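You operate a simulated robot arm through the tools that you are given. There is no shell and no other tool. Be economical: measure what you need, move in short steps, check, and stop when the job is done.

You are at the controls of a simulated robot arm. One attempt, no reset.

JOB
Switch the bath off, dial back to 30, move the teal cup to the purple mat and close the lid.
Fine: switch OFF first; leave the other cups; leave the drain switch and the teal button. Set down upright: what you pick out.

Only the result counts: the job must be done as asked and must still hold three seconds after the hand-in. Knocking over, shifting, dropping, spilling or breaking anything else fails it. Lids that push on must go on centred and level and be pressed home; caps that screw on are set level and turned clockwise until they are tight.

ROBOT AND FRAMES
A 6-joint arm with a two-finger parallel gripper, fixed in place. Base frame: the origin is at the foot of the arm, x ahead of it, y to its left, z up; the work surface is at about z = 0.872. Units: m, degrees, N and s.
With the tool pointing down near the work surface it reaches from about 0.24 to 0.64 m from the base axis. Its first joint turns from -66.0 to 66.0 degrees. Payload 2.7 kg.
The tool frame sits at the grasp point between the pads (the TCP): z along the fingers, y along the line on which they close. The tips reach 0.023 m beyond it. The gripper opens to 0.094 m. The fingers are 0.038 m wide and 0.01 m thick; the gripper's body (0.054 by 0.096 m) begins 0.039 m behind the TCP.
Orientation is told as [roll, pitch, yaw] about the base's x, y, z axes, in that order, counted from this pose: with the fingers straight down and closing along the base's y, the tool's x points along the base's -x, its y along +y and its z along -z.

CONTROLS
- The arm moves only by the tool play_rows. Its argument "rows" is a list of rows, each a list of 3 entries, a list of its own where there are three numbers: the shift along the tool's x, y, z in m, then the turn, a rotation vector about the tool's x, y, z in degrees, then the finger opening in m, from 0 to 0.094. In form: [[[x, y, z], [rx, ry, rz], hand], ...]. A call has 1 to 10 rows; each row shifts and turns the commanded pose from where the row before left it, along the tool's axes as they then stand. Each row takes 0.2 s and may step no farther than 0.05 m and 8.6 degrees from the row before; otherwise, or with a gripper value out of range, the whole call is refused. Where a pose cannot be reached the arm comes as near as it can. A force on the tool above 40 N (or 10 N above the force at the start of the call, whichever is more), or a blocked arm, ends the call early, and 0.2 s more pass. The fingers move at their own pace (about 0.045 m/s each) and stop on an object; they squeeze with about 37 N. The grip force told is the motor's: it shows also when the fingers shut on nothing. Time passes only in rows, and 0.2 s behind the last, so rows that do not move let the fingers close. The reply holds the time, the measured pose of the TCP, the force on the tool along the base axes, the opening and the grip force, in the units named above and with some noise, with the torque about the TCP (base axes, N m) and any sound that the robot's microphone picked up.
- Cameras (640 x 400 px; columns grow to the right, rows downward): "scene" is fixed at [0.0712, -0.4287, 1.4067]; the picture's right is [0.80, -0.60, 0.00], its down [-0.33, -0.44, -0.83] and it looks along [0.50, 0.67, -0.56] (base axes); focal length 362 px, centre (320, 200). "wrist" rides on the gripper at [0.086, 0.016, -0.074] in the tool frame; the picture's right is [-0.18, 0.98, 0.00], its down [-0.58, -0.11, -0.81] and it looks along [-0.79, -0.15, 0.59] (tool axes); focal length 243 px, centre (320, 200). There is no depth. A picture from a camera that has moved, and an enlarged one, comes with that camera's place and axes in the base frame and with its lens.
- grab_frame(camera): a new picture of that camera. The clock stands still meanwhile.
- inspect(camera, box): a new picture of the part [left, top, right, bottom] of that camera's present view, enlarged. The clock stands still meanwhile.
- finish_job(): hands the job in; it is judged then, once.

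Work in short steps. Places have to be worked out from the pictures, the camera data and where the tool is seen: move nearer, look again, correct. Check each grasp and each placing, and mend what went wrong. You have 120 turns and 64 pictures in all, those below and enlarged ones among them. Open the gripper and draw the arm clear of the work before you hand the job in, unless the task says otherwise; then end with one line.

The tools are called after "Request:" by a JSON object that holds its "api" and its "payload". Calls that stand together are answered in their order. play_rows: Moves the arm, as the interface text tells. Its arguments: {"type":"object","properties":{"rows":{"type":"array"}},"required":["rows"]} The other tools are called the same way: grab_frame (camera) takes a picture; inspect (camera, box) takes an enlarged picture of a part of a camera's view; finish_job () hands the job in.

At the start:

```text
t: 0.0
position: [0.383, 0.1724, 1.1484]
tool_rot: [0.1, -0.1, 0.2]
ft_force: [0.0, -0.3, 0.2]
moment: [-0.02, -0.02, -0.01]
opening: 0.0941
grip_force: 0.1
```

scene: 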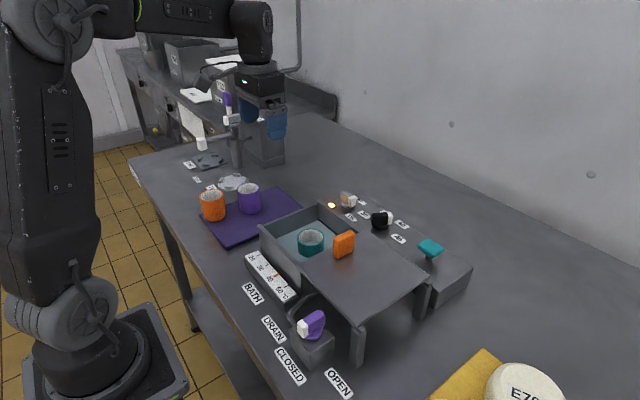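
wrist: 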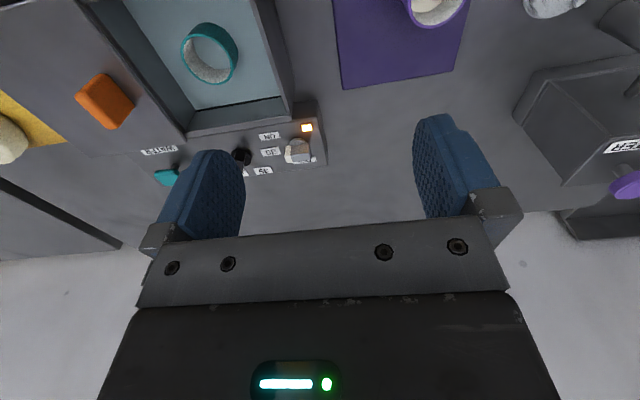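

I'll look closer at the bath, its controls and the mat.

Request:
{"api": "inspect", "payload": {"camera": "scene", "box": [310, 170, 480, 276]}}

Request:
{"api": "inspect", "payload": {"camera": "scene", "box": [180, 170, 380, 295]}}

Request:
{"api": "inspect", "payload": {"camera": "wrist", "box": [130, 90, 340, 220]}}

```text
3.76 times, centred on (395, 223) of scene
camera zoom: at [0.0712, -0.4287, 1.4067], right [0.8, -0.6, 0.0], down [-0.33, -0.44, -0.83], along [0.5, 0.67, -0.56], focal length 1362 px, centre (38, 113)
```

zoom: 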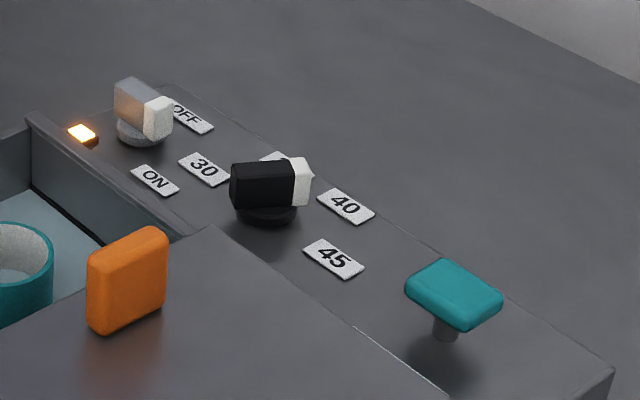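

```text
3.20 times, centred on (280, 232) of scene
camera zoom: at [0.0712, -0.4287, 1.4067], right [0.8, -0.6, 0.0], down [-0.33, -0.44, -0.83], along [0.5, 0.67, -0.56], focal length 1158 px, centre (448, 96)
```

zoom: 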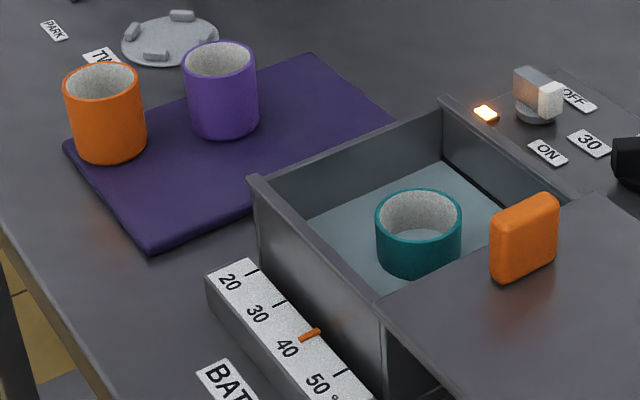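

```text
3.05 times, centred on (235, 155) of wrist
camera zoom: at [0.2963, 0.1872, 1.2231], right [0.18, 0.98, 0.0], down [0.58, -0.11, 0.81], along [0.79, -0.15, -0.59], focal length 739 px, centre (579, 337)
```

zoom: 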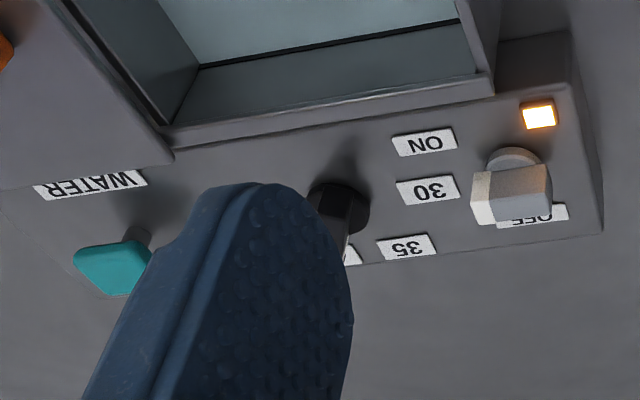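

Triangulation puts the panel top near z≈0.91, the power switch near (0.553, 0.105) and the dial near (0.561, -0.002). I move above the switch for a closer look.

Request:
{"api": "play_rows", "payload": {"rows": [[[-0.03, -0.0135, 0.02], [0, 0, 0], 0.094], [[-0.03, -0.0135, 0.02], [0, 0, 0], 0.094], [[-0.03, -0.0135, 0.02], [0, 0, 0], 0.094], [[-0.03, -0.0135, 0.02], [0, 0, 0], 0.094], [[-0.03, -0.0135, 0.02], [0, 0, 0], 0.094]]}}

Request:
{"api": "grab_frame", "payload": {"camera": "wrist"}}

Request:
{"api": "grab_frame", "payload": {"camera": "scene"}}

```text
t: 1.2
position: [0.5344, 0.1041, 1.0477]
tool_rot: [0.1, 0.0, 0.0]
ft_force: [-0.4, -0.2, 0.0]
moment: [0.0, -0.03, -0.03]
opening: 0.094
grip_force: 0.1
```

```text
58 pictures are left
camera wrist: at [0.4469, 0.1193, 1.1227], right [0.18, 0.98, 0.0], down [0.58, -0.11, 0.81], along [0.79, -0.15, -0.59], focal length 243 px, centre (320, 200)
```

wrist: 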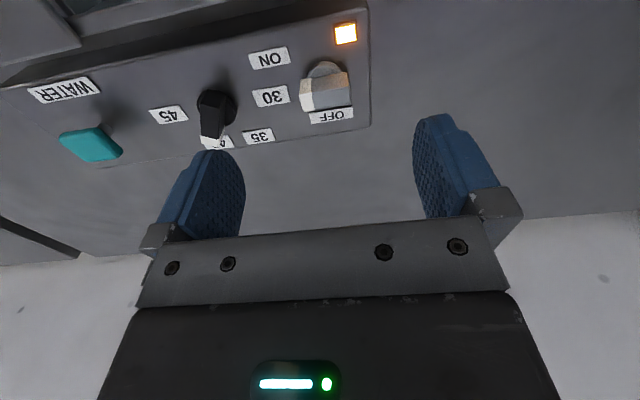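

```text
57 pictures are left
```

scene: 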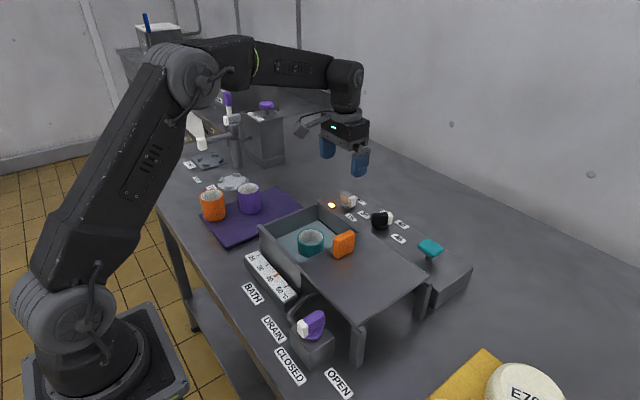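

Request:
{"api": "inspect", "payload": {"camera": "wrist", "box": [140, 10, 380, 160]}}

```text
2.67 times, centred on (260, 85) of wrist
camera zoom: at [0.4469, 0.1193, 1.1227], right [0.18, 0.98, 0.0], down [0.58, -0.11, 0.81], along [0.79, -0.15, -0.59], focal length 647 px, centre (480, 507)
```

zoom: 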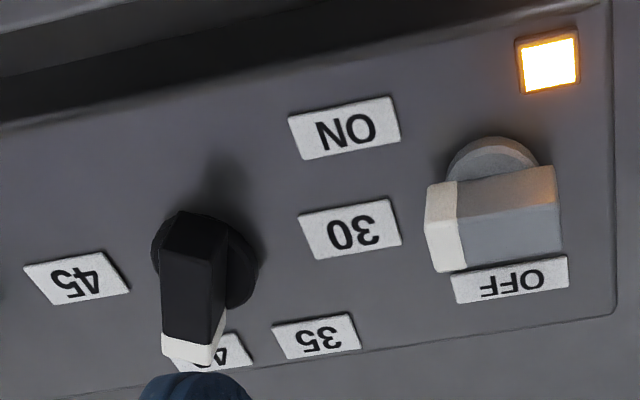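

The switch bar lies along y with its pointer toward -y (ON), centred near (0.553, 0.105). The dial bar points at 40. I turn the tool to yaw -90 above the switch with the fingers partly closed, so that turning it afterwards brings the tool back to yaw 0.

Request:
{"api": "play_rows", "payload": {"rows": [[[-0.02, 0.0, 0.0], [0, 0, 0], 0.06], [[0, 0, 0], [0, 0, 8.5], 0.045], [[0, 0, 0], [0, 0, 8.5], 0.045], [[0, 0, 0], [0, 0, 8.5], 0.045], [[0, 0, 0], [0, 0, 8.5], 0.045], [[0, 0, 0], [0, 0, 8.5], 0.045], [[0, 0, 0], [0, 0, 8.5], 0.045], [[0, 0, 0], [0, 0, 8.5], 0.045], [[0, 0, 0], [0, 0, 8.5], 0.045], [[0, 0, 0], [0, 0, 8.5], 0.045]]}}

Request:
{"api": "play_rows", "payload": {"rows": [[[0, 0, 0.03], [0, 0, 8.5], 0.045], [[0, 0, 0.03], [0, 0, 5], 0.045]]}}

Request:
{"api": "grab_frame", "payload": {"camera": "wrist"}}

Request:
{"api": "inspect", "payload": {"camera": "scene", "box": [290, 120, 450, 250]}}

```text
t: 3.4
position: [0.5538, 0.1041, 1.0482]
tool_rot: [0.0, 0.1, -76.6]
ft_force: [-0.3, 0.3, 0.7]
moment: [-0.01, -0.03, 0.02]
opening: 0.0453
grip_force: 0.1
```

```text
t: 4.0
position: [0.5537, 0.1055, 0.9868]
tool_rot: [0.0, 0.1, -90.0]
ft_force: [0.1, 0.0, -0.4]
moment: [0.03, 0.02, 0.01]
opening: 0.045
grip_force: 0.0
```

```text
55 pictures are left
camera wrist: at [0.5691, 0.1908, 1.0621], right [0.98, -0.18, 0.0], down [-0.11, -0.58, 0.81], along [-0.15, -0.79, -0.59], focal length 243 px, centre (320, 200)
```

wrist: 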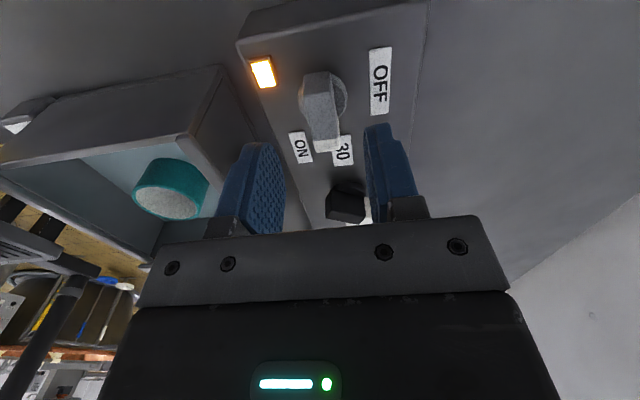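

```text
3.08 times, centred on (370, 185) of scene
camera zoom: at [0.0712, -0.4287, 1.4067], right [0.8, -0.6, 0.0], down [-0.33, -0.44, -0.83], along [0.5, 0.67, -0.56], focal length 1113 px, centre (166, 246)
```

zoom: 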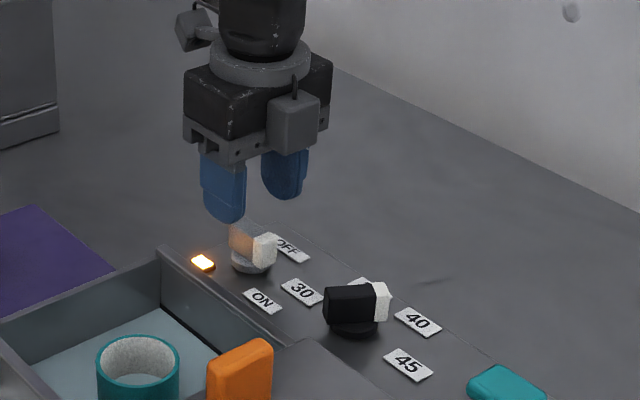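

Still centred on the switch, so I descend onto it gently, with the fingertips a few mm above the panel, and close.

Request:
{"api": "play_rows", "payload": {"rows": [[[0, 0.001, 0.025], [0, 0, 0], 0.045], [[0, 0, 0.018], [0, 0, 0], 0.045], [[0, 0, 0], [0, 0, 0], 0.045], [[0, 0, 0], [0, 0, 0], 0.005], [[0, 0, 0], [0, 0, 0], 0.005], [[0, 0, 0], [0, 0, 0], 0.005], [[0, 0, 0], [0, 0, 0], 0.005]]}}

Request:
{"api": "inspect", "payload": {"camera": "scene", "box": [290, 140, 450, 240]}}

```text
t: 5.6
position: [0.5552, 0.1052, 0.9453]
tool_rot: [0.1, 0.1, -89.9]
ft_force: [10.2, 1.1, -5.3]
moment: [0.03, 0.06, 0.0]
opening: 0.016
grip_force: 45.0
```

```text
4.00 times, centred on (370, 190) of scene
camera zoom: at [0.0716, -0.4287, 1.4067], right [0.8, -0.6, 0.0], down [-0.33, -0.44, -0.83], along [0.5, 0.67, -0.56], focal length 1447 px, centre (120, 240)
```

zoom: 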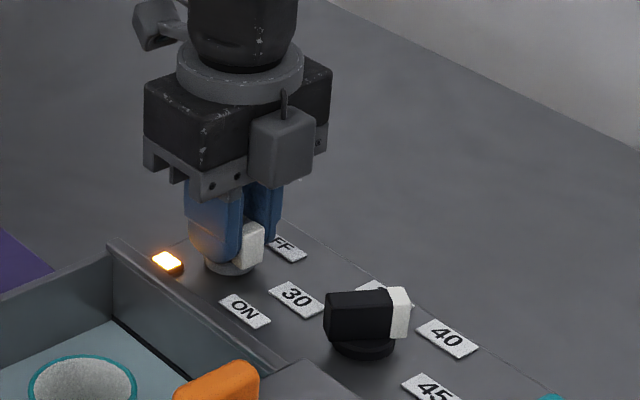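

Firm grip on the 16 mm bar. I ease 1 mm toward +x to relieve the side load and turn counter-clockwise (seen from above) toward OFF, watching torque.

Request:
{"api": "play_rows", "payload": {"rows": [[[0, 0.001, 0], [0, 0, 0], 0.005], [[0, 0, 0], [0, 0, -8], 0.005], [[0, 0, 0], [0, 0, -8], 0.005], [[0, 0, 0], [0, 0, -8], 0.005], [[0, 0, 0], [0, 0, -8], 0.005]]}}

Request:
{"api": "inspect", "payload": {"camera": "scene", "box": [290, 140, 450, 240]}}

```text
t: 6.8
position: [0.5545, 0.1046, 0.9449]
tool_rot: [0.0, 0.1, -57.7]
ft_force: [-3.8, -0.5, -0.5]
moment: [0.02, -0.03, 0.01]
opening: 0.0159
grip_force: 45.3
```

```text
4.00 times, centred on (370, 190) of scene
camera zoom: at [0.0711, -0.4287, 1.4068], right [0.8, -0.6, 0.0], down [-0.33, -0.44, -0.83], along [0.5, 0.67, -0.56], focal length 1447 px, centre (120, 240)
```

zoom: 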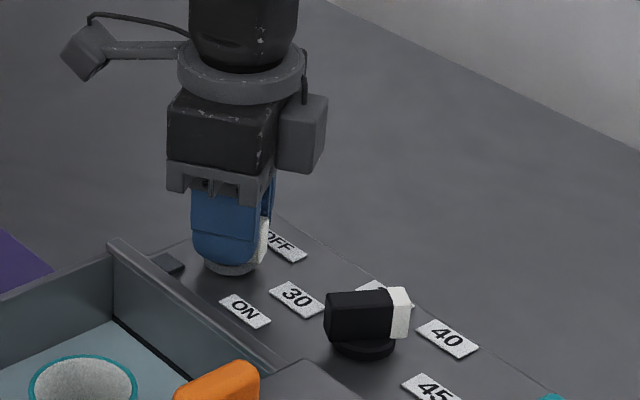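

The lamp has gone out. I continue toward OFF in smaller steps until it points at the label or the torque shows a stop.

Request:
{"api": "play_rows", "payload": {"rows": [[[0, 0, 0], [0, 0, -8], 0.005], [[0, 0, 0], [0, 0, -8], 0.005]]}}

Request:
{"api": "play_rows", "payload": {"rows": [[[0, 0, 0], [0, 0, -8], 0.005], [[0, 0, 0], [0, 0, -8], 0.005]]}}

```text
t: 7.4
position: [0.5545, 0.1046, 0.944]
tool_rot: [0.0, 0.0, -41.7]
ft_force: [-6.5, 0.6, -1.5]
moment: [-0.19, 0.13, -0.03]
opening: 0.0159
grip_force: 45.1
```

```text
t: 8.0
position: [0.5559, 0.1067, 0.9448]
tool_rot: [0.0, 0.1, -25.8]
ft_force: [-7.8, 0.4, -2.7]
moment: [-0.27, 0.05, -0.04]
opening: 0.016
grip_force: 44.8
```

Request:
{"api": "play_rows", "payload": {"rows": [[[0, 0, 0], [0, 0, -8], 0.005], [[0, 0, 0], [0, 0, -8], 0.005]]}}

Request:
{"api": "inspect", "payload": {"camera": "scene", "box": [290, 140, 450, 240]}}

```text
t: 8.6
position: [0.5549, 0.1042, 0.9434]
tool_rot: [-0.1, 0.0, -9.8]
ft_force: [-15.3, -2.0, -4.8]
moment: [-0.23, -0.85, -0.03]
opening: 0.0158
grip_force: 44.8
```

```text
4.00 times, centred on (370, 190) of scene
camera zoom: at [0.0708, -0.4287, 1.4068], right [0.8, -0.6, 0.0], down [-0.33, -0.44, -0.83], along [0.5, 0.67, -0.55], focal length 1447 px, centre (120, 240)
```

zoom: 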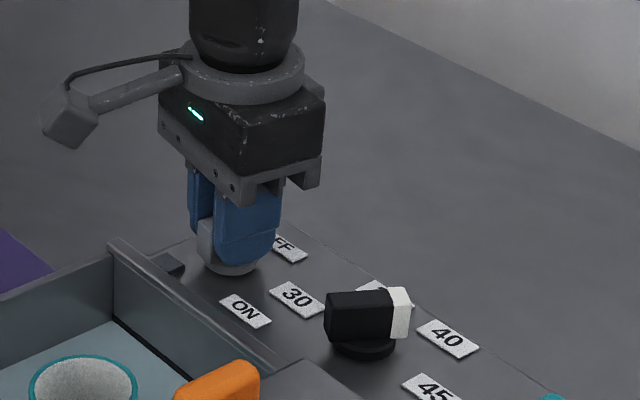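

Side load of 15 N has built up from a slight axis offset. I relieve it by 1.5 mm in -x and finish the turn to yaw 0.

Request:
{"api": "play_rows", "payload": {"rows": [[[0.0015, 0, 0], [0, 0, 0], 0.005], [[0, 0, 0], [0, 0, -5], 0.005], [[0, 0, 0], [0, 0, -5], 0.005]]}}

```text
t: 9.4
position: [0.5541, 0.1058, 0.9448]
tool_rot: [-0.1, -0.1, 0.1]
ft_force: [8.7, -5.0, -11.6]
moment: [-0.11, 0.88, -0.22]
opening: 0.0157
grip_force: 44.6
```

Now at yaw 0 with a little torque showing. I open and rise, then look at the switch and dial.

Request:
{"api": "play_rows", "payload": {"rows": [[[0, 0, 0], [0, 0, 0], 0.045], [[0, 0, 0], [0, 0, 0], 0.045], [[0, 0, -0.03], [0, 0, 0], 0.045], [[0, 0, -0.04], [0, 0, 0], 0.045], [[0.03, -0.03, -0.02], [0, 0, 0], 0.094], [[0.03, -0.03, -0.0], [0, 0, 0], 0.094]]}}

Request:
{"api": "inspect", "payload": {"camera": "scene", "box": [310, 170, 470, 270]}}

Request:
{"api": "inspect", "payload": {"camera": "wrist", "box": [160, 20, 460, 200]}}

```text
t: 10.8
position: [0.4941, 0.0456, 1.0365]
tool_rot: [0.0, 0.0, 0.0]
ft_force: [-0.5, -0.6, -0.1]
moment: [0.02, 0.0, 0.0]
opening: 0.0943
grip_force: 0.0
```

```text
4.00 times, centred on (390, 220) of scene
camera zoom: at [0.0712, -0.4287, 1.4067], right [0.8, -0.6, 0.0], down [-0.33, -0.44, -0.83], along [0.5, 0.67, -0.56], focal length 1447 px, centre (40, 120)
```

zoom: 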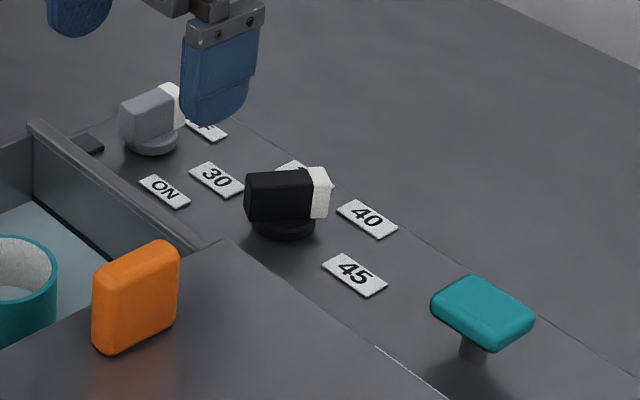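

```text
2.13 times, centred on (310, 110) of wrist
camera zoom: at [0.4064, 0.0605, 1.1112], right [0.18, 0.98, 0.0], down [0.58, -0.11, 0.81], along [0.79, -0.15, -0.59], focal length 518 px, centre (341, 392)
```

zoom: 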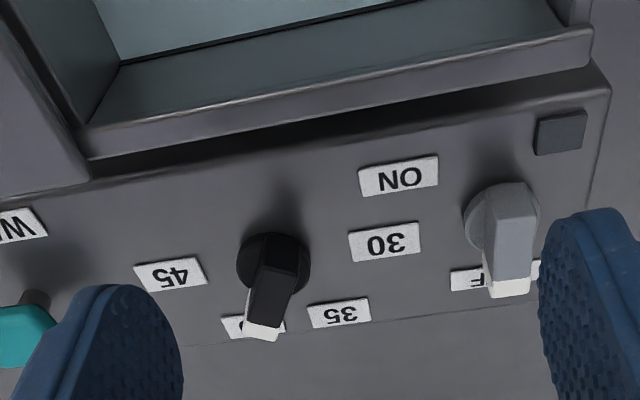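

Switch now points to OFF and the lamp is dark. Next I go above the dial (~(0.558, -0.002)) with yaw -30 to straddle its bar.

Request:
{"api": "play_rows", "payload": {"rows": [[[-0.032, -0.024, 0.0], [0, 0, 0], 0.06], [[-0.032, -0.0236, 0.0], [0, 0, 0], 0.045], [[0, 0, 0.02], [0, 0, 7.5], 0.045], [[0, 0, 0.02], [0, 0, 7.5], 0.045], [[0, 0, 0], [0, 0, 7.5], 0.045], [[0, 0, 0], [0, 0, 7.5], 0.045]]}}

Request:
{"api": "inspect", "payload": {"camera": "wrist", "box": [200, 20, 440, 170]}}

Request:
{"api": "inspect", "payload": {"camera": "scene", "box": [310, 170, 470, 270]}}

```text
t: 12.2
position: [0.5594, -0.0021, 0.9946]
tool_rot: [0.1, 0.0, -30.0]
ft_force: [0.6, 0.2, 0.2]
moment: [-0.01, -0.02, 0.01]
opening: 0.0452
grip_force: 0.0
```

```text
2.67 times, centred on (320, 95) of wrist
camera zoom: at [0.4912, 0.0539, 1.0702], right [0.65, 0.76, 0.0], down [0.45, -0.39, 0.81], along [0.61, -0.52, -0.59], focal length 647 px, centre (320, 480)
```

zoom: 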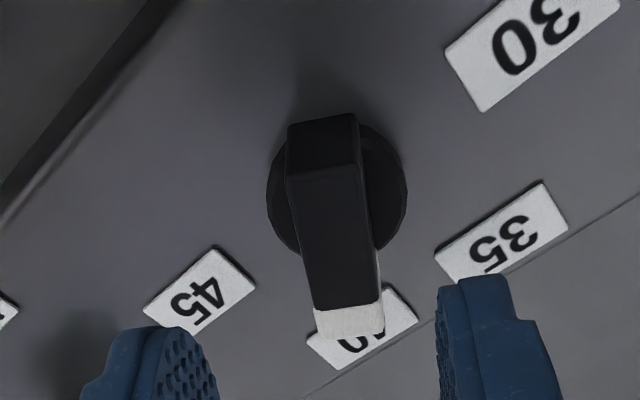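

```text
4.00 times, centred on (390, 220) of scene
camera zoom: at [0.0712, -0.4287, 1.4067], right [0.8, -0.6, 0.0], down [-0.33, -0.44, -0.83], along [0.5, 0.67, -0.56], focal length 1447 px, centre (40, 120)
```

zoom: 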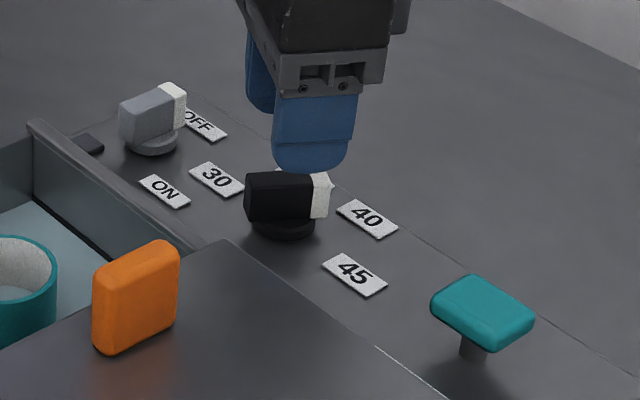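

Yaw matches the bar; its centre is about 3 mm along +tool y. I descend and close.

Request:
{"api": "play_rows", "payload": {"rows": [[[0, 0.003, 0.025], [0, 0, 0], 0.045], [[0, 0, 0.024], [0, 0, 0], 0.045], [[0, 0, 0], [0, 0, 0], 0.045], [[0, 0, 0], [0, 0, 0], 0.005], [[0, 0, 0], [0, 0, 0], 0.005], [[0, 0, 0], [0, 0, 0], 0.005], [[0, 0, 0], [0, 0, 0], 0.005]]}}

```text
t: 13.8
position: [0.5609, 0.0009, 0.9469]
tool_rot: [0.1, 0.1, -29.8]
ft_force: [5.9, 7.3, -3.0]
moment: [-0.51, -0.41, 0.0]
opening: 0.0156
grip_force: 44.9
```

Gripped. The side load asks for 1 mm more along tool y; then I turn counter-clockwise from 40 toward 30.

Request:
{"api": "play_rows", "payload": {"rows": [[[0, 0.001, 0], [0, 0, 0], 0.005], [[0, 0, 0], [0, 0, -8], 0.005], [[0, 0, 0], [0, 0, -8], 0.005], [[0, 0, 0], [0, 0, -8], 0.005], [[0, 0, 0], [0, 0, -6], 0.005]]}}

Request:
{"api": "play_rows", "payload": {"rows": [[[0, 0, 0], [0, 0, -8], 0.005], [[0, 0, 0], [0, 0, -8], 0.005], [[0, 0, 0], [0, 0, -8], 0.005], [[0, 0, 0], [0, 0, -6], 0.005]]}}

```text
t: 15.0
position: [0.5601, -0.0003, 0.9461]
tool_rot: [0.0, 0.0, 0.1]
ft_force: [-1.0, -6.0, -3.1]
moment: [-0.14, -0.52, 0.0]
opening: 0.0159
grip_force: 45.4
```

```text
t: 16.0
position: [0.5603, -0.001, 0.9458]
tool_rot: [0.0, 0.0, 30.1]
ft_force: [3.0, -21.0, -2.4]
moment: [-0.31, 0.42, -0.03]
opening: 0.0159
grip_force: 44.4
```

A 21 N side load toward -y has built up. I shift 2 mm along -tool y and go on.

Request:
{"api": "play_rows", "payload": {"rows": [[[0, -0.002, 0], [0, 0, 0], 0.005], [[0, 0, 0], [0, 0, -8], 0.005], [[0, 0, 0], [0, 0, -8], 0.005], [[0, 0, 0], [0, 0, -8], 0.005], [[0, 0, 0], [0, 0, -6], 0.005]]}}

Request:
{"api": "inspect", "payload": {"camera": "scene", "box": [310, 170, 470, 270]}}

```text
t: 17.2
position: [0.5604, 0.0, 0.9468]
tool_rot: [0.0, 0.1, 60.3]
ft_force: [-3.1, -12.3, -0.8]
moment: [-1.25, 0.85, 0.01]
opening: 0.016
grip_force: 45.1
```

```text
4.00 times, centred on (390, 220) of scene
camera zoom: at [0.0711, -0.429, 1.4066], right [0.8, -0.6, 0.0], down [-0.33, -0.44, -0.83], along [0.5, 0.67, -0.55], focal length 1447 px, centre (40, 120)
```

zoom: 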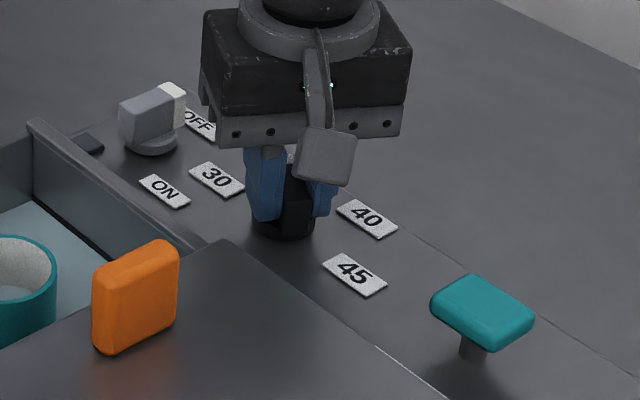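

Request:
{"api": "play_rows", "payload": {"rows": [[[0.0015, -0.0005, 0], [0, 0, 0], 0.005], [[0, 0, 0], [0, 0, -8], 0.005], [[0, 0, 0], [0, 0, -8], 0.005], [[0, 0, 0], [0, 0, -8], 0.005], [[0, 0, 0], [0, 0, -6], 0.005]]}}

Request:
{"api": "inspect", "payload": {"camera": "scene", "box": [310, 170, 470, 270]}}

```text
t: 18.4
position: [0.5627, -0.0015, 0.9457]
tool_rot: [-0.2, -0.2, 90.3]
ft_force: [14.4, -4.2, -7.6]
moment: [-0.26, 0.4, -0.29]
opening: 0.0159
grip_force: 45.3
```

```text
4.00 times, centred on (390, 220) of scene
camera zoom: at [0.0717, -0.4288, 1.4067], right [0.8, -0.6, 0.0], down [-0.33, -0.44, -0.83], along [0.5, 0.67, -0.56], focal length 1447 px, centre (40, 120)
```

zoom: 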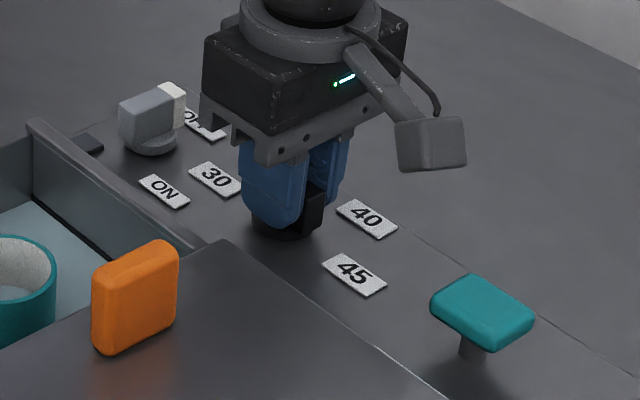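

Yaw 90 with torque rising, apparently the end stop at 30. I release, rise, and check.

Request:
{"api": "play_rows", "payload": {"rows": [[[0, 0, 0], [0, 0, 0], 0.045], [[0, 0, 0], [0, 0, 0], 0.045], [[0, 0, -0.03], [0, 0, 0], 0.045], [[0, 0, -0.04], [0, 0, 0], 0.045], [[0, 0, -0.04], [0, 0, 0], 0.07]]}}

Request:
{"api": "inspect", "payload": {"camera": "wrist", "box": [200, 20, 440, 170]}}

Request:
{"api": "inspect", "payload": {"camera": "scene", "box": [230, 170, 470, 320]}}

```text
t: 19.6
position: [0.5609, -0.0009, 1.0546]
tool_rot: [0.0, -0.1, 90.1]
ft_force: [-0.3, -0.2, 0.9]
moment: [0.0, -0.01, 0.0]
opening: 0.07
grip_force: 0.0
```

```text
2.67 times, centred on (320, 95) of wrist
camera zoom: at [0.5437, -0.0895, 1.13], right [-0.98, 0.18, 0.0], down [0.11, 0.58, 0.81], along [0.15, 0.79, -0.59], focal length 647 px, centre (320, 480)
```

zoom: 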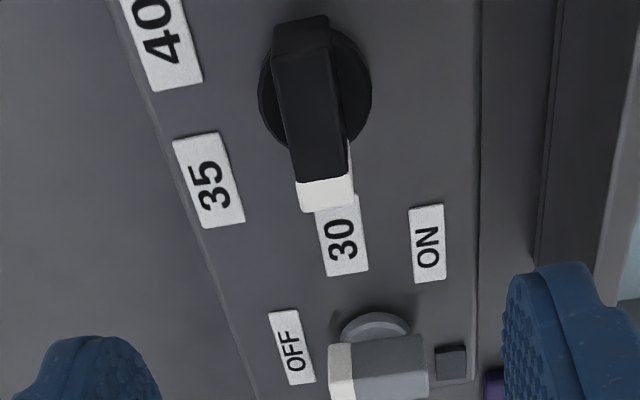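

```text
2.67 times, centred on (350, 245) of scene
camera zoom: at [0.0712, -0.4287, 1.4067], right [0.8, -0.6, 0.0], down [-0.33, -0.44, -0.83], along [0.5, 0.67, -0.56], focal length 965 px, centre (240, 80)
```

zoom: 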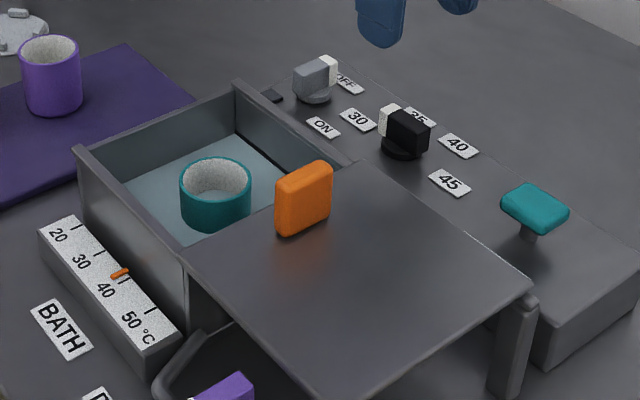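

The dial points at 30. Next is the cup: I move high over the bath and turn to yaw 0 to see it.

Request:
{"api": "play_rows", "payload": {"rows": [[[0, 0, -0.045], [0, 0, 8.5], 0.094], [[0, 0, 0], [0, 0, 8.5], 0.094], [[0, 0, 0], [0, 0, 8.5], 0.094], [[0, 0, 0], [0, 0, 8.5], 0.094], [[0, 0, 0], [0, 0, 8.5], 0.094], [[0, 0, 0], [0, 0, 8.5], 0.094], [[0, 0, 0], [0, 0, 8.5], 0.094], [[0, 0, 0], [0, 0, 8.5], 0.094], [[0, 0, 0], [0, 0, 8.5], 0.094], [[0, 0, 0], [0, 0, 8.5], 0.094]]}}

Request:
{"api": "play_rows", "payload": {"rows": [[[0, 0, 0], [0, 0, 5], 0.094], [[0.045, 0.01, 0], [0, 0, 0], 0.094], [[0.045, 0.01, 0], [0, 0, 0], 0.094], [[0.045, 0.01, 0], [0, 0, 0], 0.094], [[0.045, 0.0, 0], [0, 0, 0], 0.094]]}}

Request:
{"api": "grab_frame", "payload": {"camera": "wrist"}}

```text
t: 21.8
position: [0.5617, -0.0021, 1.101]
tool_rot: [0.1, 0.1, 4.9]
ft_force: [-0.1, -0.2, 0.3]
moment: [0.0, 0.01, -0.02]
opening: 0.0941
grip_force: 0.0
```

```text
t: 23.0
position: [0.3803, 0.0273, 1.1002]
tool_rot: [0.2, 0.0, 0.1]
ft_force: [-0.5, -0.3, 0.6]
moment: [-0.01, -0.04, 0.03]
opening: 0.0941
grip_force: 0.1
```

```text
42 pictures are left
camera wrist: at [0.2934, 0.0422, 1.1755], right [0.18, 0.98, 0.0], down [0.58, -0.11, 0.81], along [0.79, -0.15, -0.59], focal length 243 px, centre (320, 200)
```

wrist: 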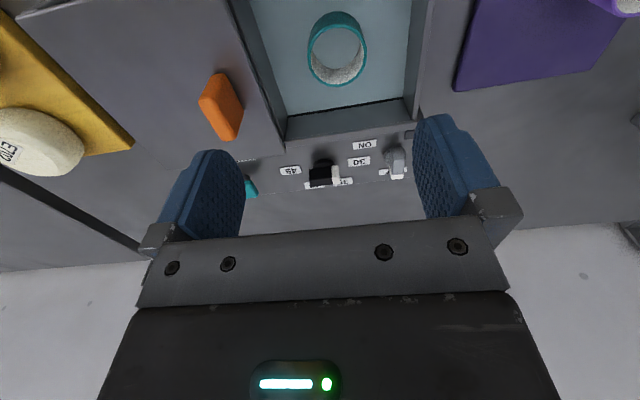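

Request:
{"api": "inspect", "payload": {"camera": "wrist", "box": [180, 0, 440, 160]}}

Request:
{"api": "inspect", "payload": {"camera": "scene", "box": [250, 190, 410, 290]}}

```text
2.46 times, centred on (310, 80) of wrist
camera zoom: at [0.2934, 0.0422, 1.1755], right [0.18, 0.98, 0.0], down [0.58, -0.11, 0.81], along [0.79, -0.15, -0.59], focal length 597 px, centre (345, 495)
```

zoom: 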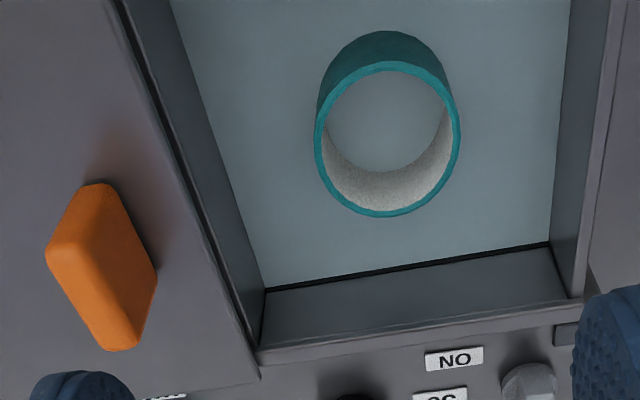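

```text
4.00 times, centred on (330, 240) of scene
camera zoom: at [0.0712, -0.4287, 1.4067], right [0.8, -0.6, 0.0], down [-0.33, -0.44, -0.83], along [0.5, 0.67, -0.56], focal length 1447 px, centre (280, 40)
```

zoom: 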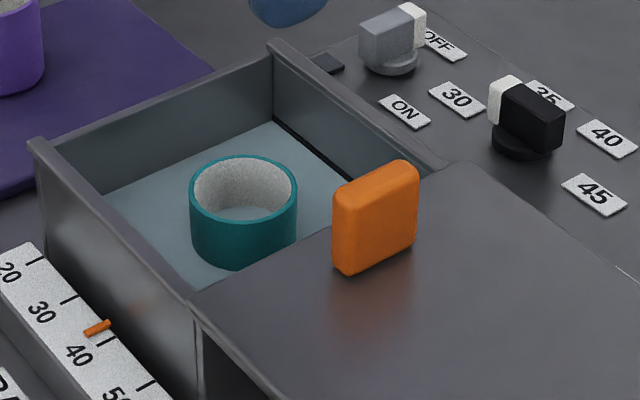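

Cup rim centre triangulates to (0.396, 0.039), z≈0.935, diameter ~54 mm. I centre there and turn to yaw -90, so the fingers close along x, clear of the lid and handle.

Request:
{"api": "play_rows", "payload": {"rows": [[[-0.0162, 0.0114, 0], [0, 0, 8.2], 0.082], [[0, 0, 0], [0, 0, 8.2], 0.082], [[0, 0, 0], [0, 0, 8.2], 0.082], [[0, 0, 0], [0, 0, 8.2], 0.082], [[0, 0, 0], [0, 0, 8.2], 0.082], [[0, 0, 0], [0, 0, 8.2], 0.082], [[0, 0, 0], [0, 0, 8.2], 0.082], [[0, 0, 0], [0, 0, 8.2], 0.082], [[0, 0, 0], [0, 0, 8.2], 0.082], [[0, 0, 0], [0, 0, 8.2], 0.082]]}}

Request:
{"api": "play_rows", "payload": {"rows": [[[0, 0, 0.03], [0, 0, 8], 0.082], [[0, 0, 0.03], [0, 0, 0], 0.082], [[0, 0, 0.02], [0, 0, 0], 0.082]]}}

Request:
{"api": "grab_frame", "payload": {"camera": "wrist"}}

Request:
{"api": "inspect", "payload": {"camera": "scene", "box": [210, 150, 450, 300]}}

```text
t: 25.2
position: [0.3984, 0.0389, 1.0996]
tool_rot: [0.0, 0.1, -82.1]
ft_force: [0.9, -0.4, -0.5]
moment: [0.01, -0.04, 0.04]
opening: 0.082
grip_force: 0.0
```

```text
t: 26.0
position: [0.397, 0.0386, 1.0201]
tool_rot: [0.2, 0.1, -89.9]
ft_force: [-0.5, 0.0, 0.5]
moment: [0.0, -0.01, 0.01]
opening: 0.082
grip_force: 0.1
```

```text
39 pictures are left
camera wrist: at [0.4128, 0.1245, 1.0959], right [0.98, -0.18, 0.0], down [-0.11, -0.58, 0.81], along [-0.15, -0.79, -0.59], focal length 243 px, centre (320, 200)
```

wrist: 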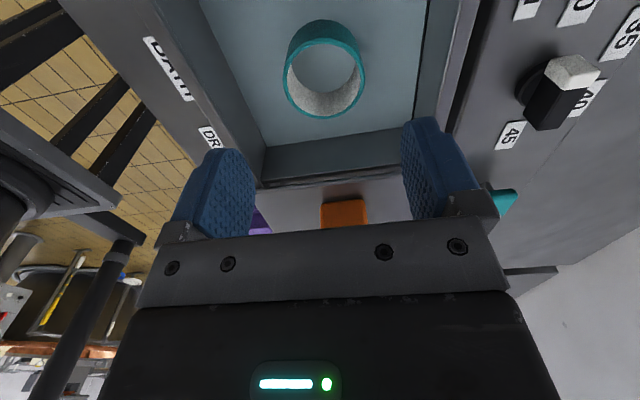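

```text
2.67 times, centred on (330, 225) of scene
camera zoom: at [0.0712, -0.4287, 1.4067], right [0.8, -0.6, 0.0], down [-0.33, -0.44, -0.83], along [0.5, 0.67, -0.56], focal length 965 px, centre (293, 133)
```

zoom: 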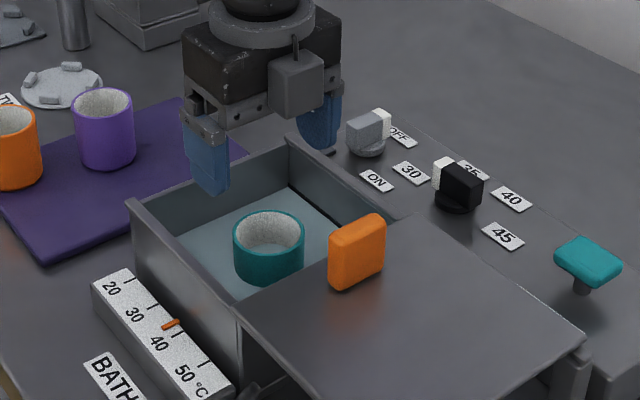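

Refined cup centre is ~(0.399, 0.041). I descend to TCP z≈0.931 straddling the cup.

Request:
{"api": "play_rows", "payload": {"rows": [[[0.003, 0.002, 0.025], [0, 0, 0], 0.082], [[0, 0, 0.025], [0, 0, 0], 0.082], [[0, 0, 0.025], [0, 0, 0], 0.082], [[0, 0, 0.014], [0, 0, 0], 0.082], [[0, 0, 0], [0, 0, 0], 0.082]]}}

Request:
{"api": "inspect", "payload": {"camera": "scene", "box": [210, 150, 450, 300]}}

Request:
{"api": "grab_frame", "payload": {"camera": "wrist"}}

```text
t: 27.2
position: [0.3993, 0.0415, 0.932]
tool_rot: [0.1, 0.1, -89.9]
ft_force: [-0.5, -0.1, 0.5]
moment: [0.01, 0.0, 0.01]
opening: 0.0822
grip_force: 0.1
```

```text
2.67 times, centred on (330, 225) of scene
camera zoom: at [0.0712, -0.4287, 1.4067], right [0.8, -0.6, 0.0], down [-0.33, -0.44, -0.83], along [0.5, 0.67, -0.56], focal length 965 px, centre (293, 133)
```

zoom: 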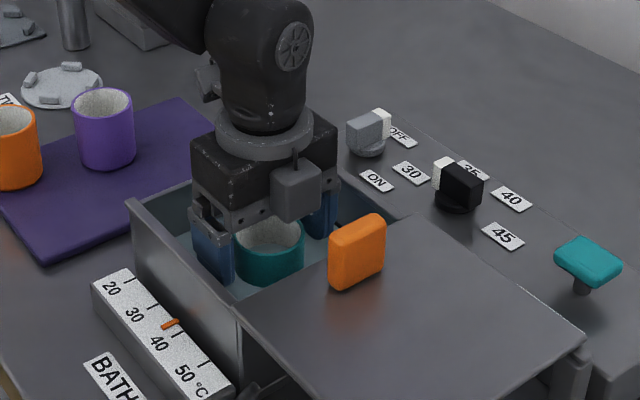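

```text
36 pictures are left
camera wrist: at [0.4148, 0.1274, 1.0067], right [0.98, -0.18, 0.0], down [-0.11, -0.58, 0.81], along [-0.15, -0.79, -0.59], focal length 243 px, centre (320, 200)
```

wrist: 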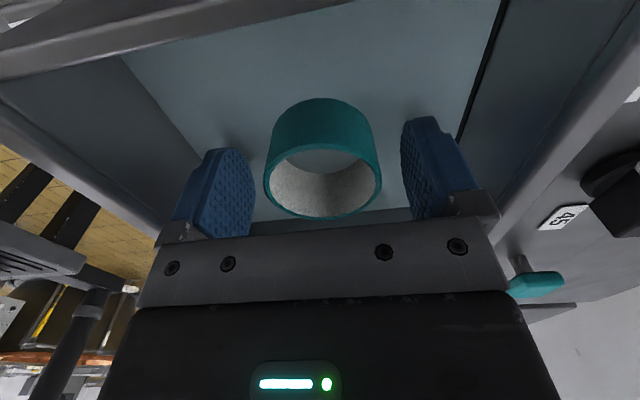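

The fingers straddle the cup. Its centre is ~4 mm further along +y, so I shift and close.

Request:
{"api": "play_rows", "payload": {"rows": [[[0.004, 0.0, 0.002], [0, 0, 0], 0.082], [[0, 0, 0], [0, 0, 0], 0.06], [[0, 0, 0], [0, 0, 0], 0.045], [[0, 0, 0], [0, 0, 0], 0.045], [[0, 0, 0], [0, 0, 0], 0.045]]}}

```text
t: 28.4
position: [0.3998, 0.0464, 0.9296]
tool_rot: [0.0, 0.1, -90.0]
ft_force: [-0.8, -0.2, 0.3]
moment: [0.04, 0.01, 0.0]
opening: 0.0535
grip_force: 37.1
```

Gripped at 53.5 mm. I lift slowly in small steps.

Request:
{"api": "play_rows", "payload": {"rows": [[[0, 0, -0.005], [0, 0, 0], 0.045], [[0, 0, -0.01], [0, 0, 0], 0.045], [[0, 0, -0.015], [0, 0, 0], 0.045], [[0, 0, -0.02], [0, 0, 0], 0.045], [[0, 0, -0.02], [0, 0, 0], 0.045], [[0, 0, -0.02], [0, 0, 0], 0.045], [[0, 0, -0.02], [0, 0, 0], 0.045], [[0, 0, -0.01], [0, 0, 0], 0.045]]}}

Request:
{"api": "grab_frame", "payload": {"camera": "scene"}}

Request:
{"api": "grab_frame", "payload": {"camera": "wrist"}}

```text
t: 30.2
position: [0.3977, 0.0455, 1.0499]
tool_rot: [0.0, 0.1, -89.9]
ft_force: [0.5, -0.1, -1.5]
moment: [-0.01, 0.01, 0.01]
opening: 0.0537
grip_force: 37.2
```

```text
35 pictures are left
```

scene: 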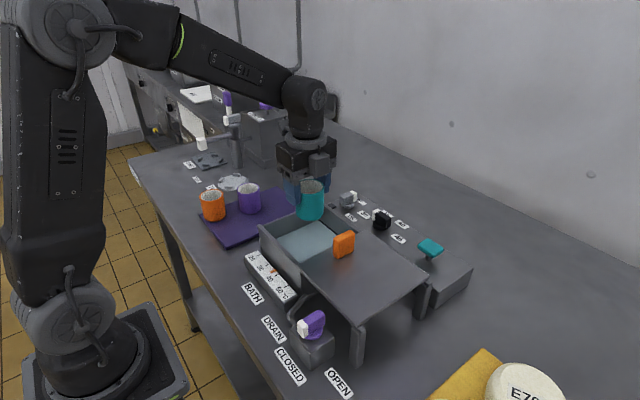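

```text
34 pictures are left
camera wrist: at [0.4142, 0.1312, 1.1257], right [0.98, -0.18, 0.0], down [-0.11, -0.58, 0.81], along [-0.15, -0.79, -0.59], focal length 243 px, centre (320, 200)
```

wrist: 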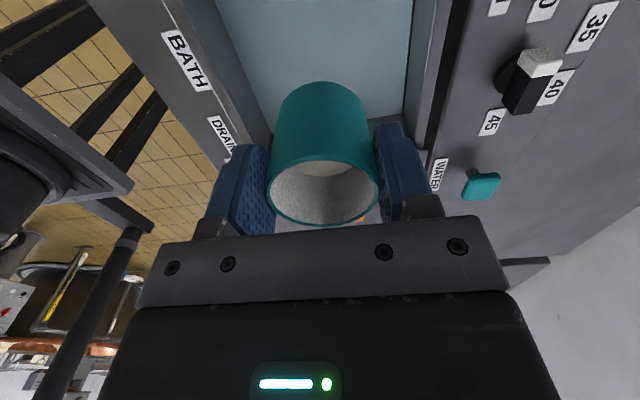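

The cup is lifted upright. I measure its height and re-check the mat layout.

Request:
{"api": "inspect", "payload": {"camera": "scene", "box": [180, 150, 340, 250]}}

```text
4.00 times, centred on (260, 200) of scene
camera zoom: at [0.0712, -0.4287, 1.4067], right [0.8, -0.6, 0.0], down [-0.33, -0.44, -0.83], along [0.5, 0.67, -0.56], focal length 1447 px, centre (560, 200)
```

zoom: 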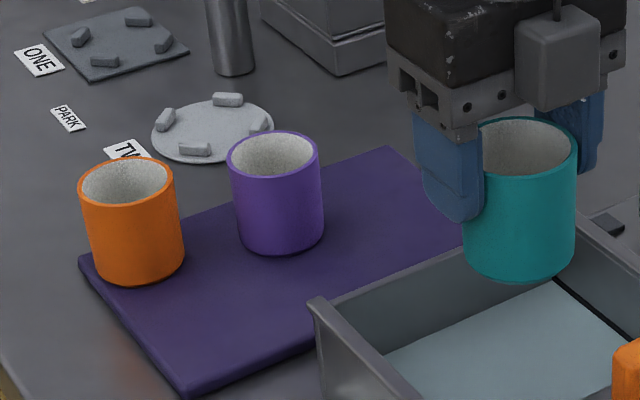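

The cup is ~60 mm tall, base ~56 mm below the TCP. The mat spans x 0.27–0.488, y 0.182–0.325, with purple cup at (0.38,0.286). I carry the teal cup to a free spot at (0.448, 0.225).

Request:
{"api": "play_rows", "payload": {"rows": [[[0.01, 0.003, 0], [0, 0, 0], 0.045], [[0.025, 0.007, 0], [0, 0, 0], 0.045], [[0.03, 0.008, 0], [0, 0, 0], 0.045], [[0.03, 0.008, 0], [0, 0, 0], 0.045], [[0.03, 0.008, 0], [0, 0, 0], 0.045], [[0.03, 0.008, 0], [0, 0, 0], 0.045], [[0.02, 0.005, 0], [0, 0, 0], 0.045], [[0.005, 0.003, 0], [0, 0, 0], 0.045], [[0, 0, 0], [0, 0, 0], 0.045]]}}

Request:
{"api": "play_rows", "payload": {"rows": [[[0, 0, 0.02], [0, 0, 0], 0.045], [[0, 0, 0.03], [0, 0, 0], 0.045], [[0, 0, 0.03], [0, 0, 0], 0.045], [[0, 0, 0.01], [0, 0, 0], 0.045]]}}

Request:
{"api": "inspect", "payload": {"camera": "scene", "box": [180, 130, 340, 250]}}

```text
t: 32.2
position: [0.4487, 0.2261, 1.0495]
tool_rot: [0.0, 0.1, -89.9]
ft_force: [0.4, 1.4, -1.2]
moment: [0.0, -0.01, -0.01]
opening: 0.0538
grip_force: 36.7
```

```text
t: 33.2
position: [0.4478, 0.2271, 0.96]
tool_rot: [0.1, 0.2, -89.8]
ft_force: [-1.5, 0.0, -0.8]
moment: [-0.02, 0.01, -0.02]
opening: 0.0532
grip_force: 37.3
```

```text
3.33 times, centred on (260, 190) of scene
camera zoom: at [0.0712, -0.4287, 1.4067], right [0.8, -0.6, 0.0], down [-0.33, -0.44, -0.83], along [0.5, 0.67, -0.56], focal length 1206 px, centre (520, 233)
```

zoom: 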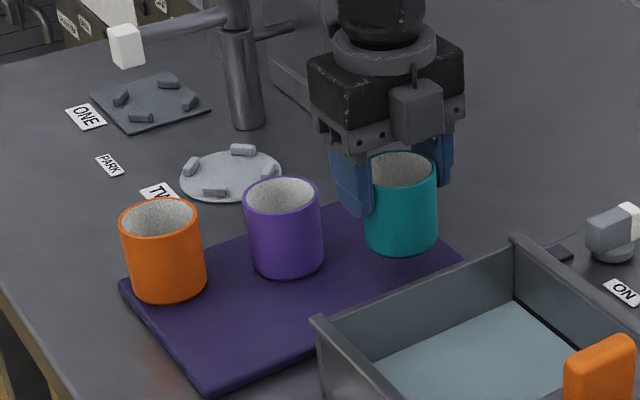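

It is well placed over the free mat corner. I lower gently until contact.

Request:
{"api": "play_rows", "payload": {"rows": [[[0, 0, 0.01], [0, 0, 0], 0.045], [[0, 0, 0.006], [0, 0, 0], 0.045], [[0, 0, 0.003], [0, 0, 0], 0.045]]}}

Request:
{"api": "play_rows", "payload": {"rows": [[[0, 0, 0.002], [0, 0, 0], 0.045], [[0, 0, 0.002], [0, 0, 0], 0.045]]}}

```text
t: 34.0
position: [0.4482, 0.2254, 0.9408]
tool_rot: [0.0, 0.1, -89.9]
ft_force: [-0.4, -0.8, -0.9]
moment: [0.03, 0.0, 0.0]
opening: 0.0534
grip_force: 36.8
```

```text
t: 34.6
position: [0.4476, 0.2272, 0.9382]
tool_rot: [-0.1, 0.1, -89.9]
ft_force: [-0.2, -0.4, -0.6]
moment: [-0.01, 0.0, -0.01]
opening: 0.0536
grip_force: 36.7
```

Request:
{"api": "play_rows", "payload": {"rows": [[[0, 0, 0.0015], [0, 0, 0], 0.045], [[0, 0, 0.0015], [0, 0, 0], 0.045]]}}

Request:
{"api": "play_rows", "payload": {"rows": [[[0, 0, 0.0015], [0, 0, 0], 0.045], [[0, 0, 0.001], [0, 0, 0], 0.045]]}}

```text
t: 35.2
position: [0.449, 0.2259, 0.9326]
tool_rot: [0.0, 0.1, -89.9]
ft_force: [0.1, -0.1, -0.7]
moment: [0.03, 0.0, -0.04]
opening: 0.0535
grip_force: 37.1
```

```text
t: 35.8
position: [0.4489, 0.2268, 0.9321]
tool_rot: [0.1, 0.0, -89.9]
ft_force: [0.7, 0.3, -1.5]
moment: [0.0, -0.01, -0.01]
opening: 0.0534
grip_force: 37.1
```

No contact yet; I look at the gap.

Request:
{"api": "inspect", "payload": {"camera": "scene", "box": [235, 160, 315, 210]}}

Request:
{"api": "play_rows", "payload": {"rows": [[[0, 0, 0.0015], [0, 0, 0], 0.045], [[0, 0, 0.001], [0, 0, 0], 0.045]]}}

```text
8.00 times, centred on (275, 185) of scene
camera zoom: at [0.0712, -0.4287, 1.4067], right [0.8, -0.6, 0.0], down [-0.33, -0.44, -0.83], along [0.5, 0.67, -0.56], focal length 2895 px, centre (680, 320)
```

zoom: 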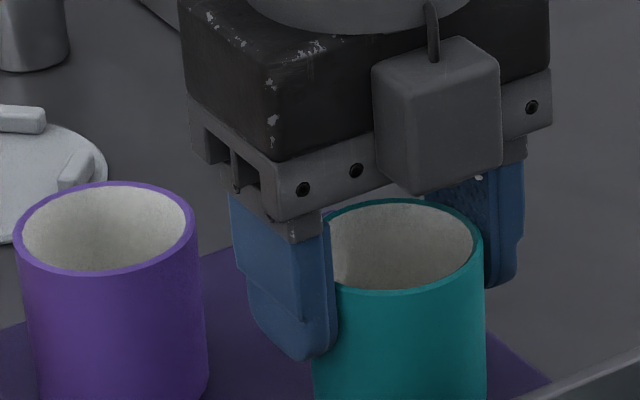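

```text
t: 36.4
position: [0.449, 0.2271, 0.9299]
tool_rot: [0.1, 0.1, -90.0]
ft_force: [-0.5, -0.4, 2.7]
moment: [-0.05, 0.06, -0.01]
opening: 0.0531
grip_force: 37.1
```

Upward force of 2.7 N means the cup is touching. I press 0.7 mm more to confirm.

Request:
{"api": "play_rows", "payload": {"rows": [[[0, 0, 0.0007], [0, 0, 0], 0.045], [[0, 0, 0.0], [0, 0, 0], 0.045]]}}

Request:
{"api": "inspect", "payload": {"camera": "scene", "box": [215, 160, 335, 235]}}

```text
t: 37.0
position: [0.4487, 0.2264, 0.9298]
tool_rot: [0.1, 0.2, -90.0]
ft_force: [-1.9, -2.5, 11.6]
moment: [-0.18, 0.22, -0.05]
opening: 0.0536
grip_force: 37.1
```

```text
5.33 times, centred on (275, 198) of scene
camera zoom: at [0.071, -0.4288, 1.4067], right [0.8, -0.6, 0.0], down [-0.33, -0.44, -0.83], along [0.5, 0.67, -0.55], focal length 1930 px, centre (560, 213)
```

zoom: 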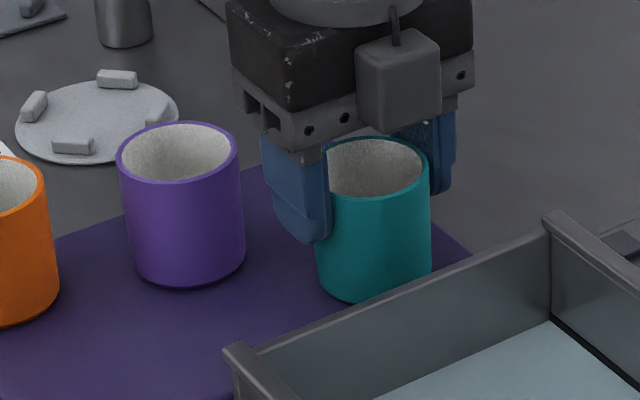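

The cup stands on the mat (11.6 N). I release moderately and rise straight up.

Request:
{"api": "play_rows", "payload": {"rows": [[[0, 0, 0], [0, 0, 0], 0.058], [[0, 0, 0], [0, 0, 0], 0.07], [[0, 0, 0], [0, 0, 0], 0.07], [[0, 0, -0.015], [0, 0, 0], 0.07], [[0, 0, -0.03], [0, 0, 0], 0.07], [[0, 0, -0.04], [0, 0, 0], 0.07], [[0, 0, -0.04], [0, 0, 0], 0.07]]}}

Request:
{"api": "grab_frame", "payload": {"camera": "scene"}}

Request:
{"api": "inspect", "payload": {"camera": "scene", "box": [250, 190, 450, 340]}}

```text
t: 38.6
position: [0.448, 0.2274, 1.0535]
tool_rot: [0.0, 0.1, -89.8]
ft_force: [-0.2, 0.4, -0.6]
moment: [0.03, 0.02, -0.01]
opening: 0.0703
grip_force: 0.1
```

```text
29 pictures are left
```

scene: 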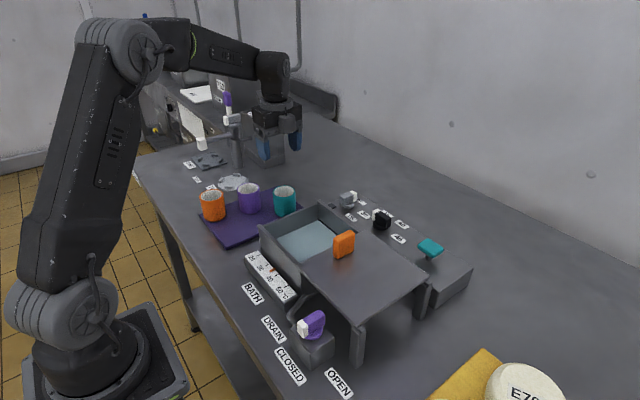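

```text
2.67 times, centred on (350, 265) of scene
camera zoom: at [0.0712, -0.4287, 1.4067], right [0.8, -0.6, 0.0], down [-0.33, -0.44, -0.83], along [0.5, 0.67, -0.56], focal length 965 px, centre (240, 27)
```

zoom: 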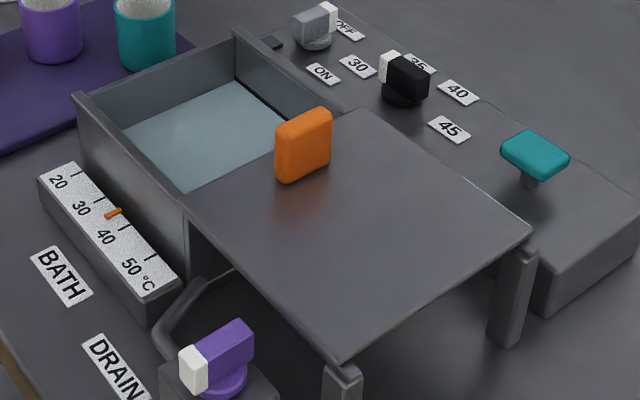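

Teal cup stands on the mat upright. Now the lid: I rise, return to yaw 0 and go above the orange handle (~(0.41, -0.05)) for a look.

Request:
{"api": "play_rows", "payload": {"rows": [[[0, 0, -0.04], [0, 0, -8.2], 0.07], [[0, 0, -0.03], [0, 0, -8.2], 0.07], [[0, 0, 0], [0, 0, -8.2], 0.07], [[0, 0, 0], [0, 0, -8.2], 0.07], [[0, 0, 0], [0, 0, -8.2], 0.07], [[0, 0, 0], [0, 0, -8.2], 0.07], [[0, 0, 0], [0, 0, -8.2], 0.07], [[0, 0, 0], [0, 0, -8.2], 0.07], [[0, 0, 0], [0, 0, -8.2], 0.07], [[0, 0, 0], [0, 0, -8.2], 0.07]]}}

Request:
{"api": "play_rows", "payload": {"rows": [[[0, 0, 0], [0, 0, -8], 0.07], [[0.015, -0.045, 0], [0, 0, 0], 0.07], [[0.015, -0.045, 0], [0, 0, 0], 0.07], [[0.015, -0.045, 0], [0, 0, 0], 0.07], [[0.015, -0.045, 0], [0, 0, 0], 0.07], [[0, -0.05, 0], [0, 0, 0], 0.07], [[0, -0.047, 0], [0, 0, 0], 0.07]]}}

Request:
{"api": "grab_frame", "payload": {"camera": "wrist"}}

```text
t: 40.8
position: [0.4494, 0.2261, 1.1232]
tool_rot: [0.1, 0.0, -7.9]
ft_force: [-0.7, -0.9, -0.4]
moment: [-0.03, -0.01, 0.01]
opening: 0.0699
grip_force: 0.0
```

```text
t: 42.4
position: [0.3883, -0.0532, 1.1227]
tool_rot: [0.1, 0.0, 0.1]
ft_force: [-0.8, -1.1, -0.1]
moment: [0.04, 0.01, 0.0]
opening: 0.0698
grip_force: 0.0
```

```text
27 pictures are left
camera wrist: at [0.3027, -0.0375, 1.1972], right [0.18, 0.98, 0.0], down [0.58, -0.11, 0.81], along [0.79, -0.15, -0.59], focal length 243 px, centre (320, 200)
```

wrist: 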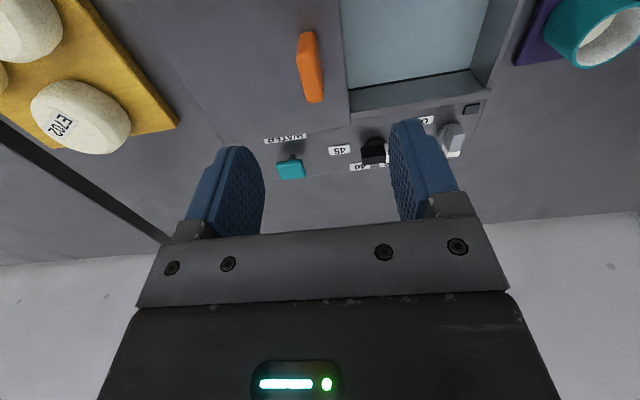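

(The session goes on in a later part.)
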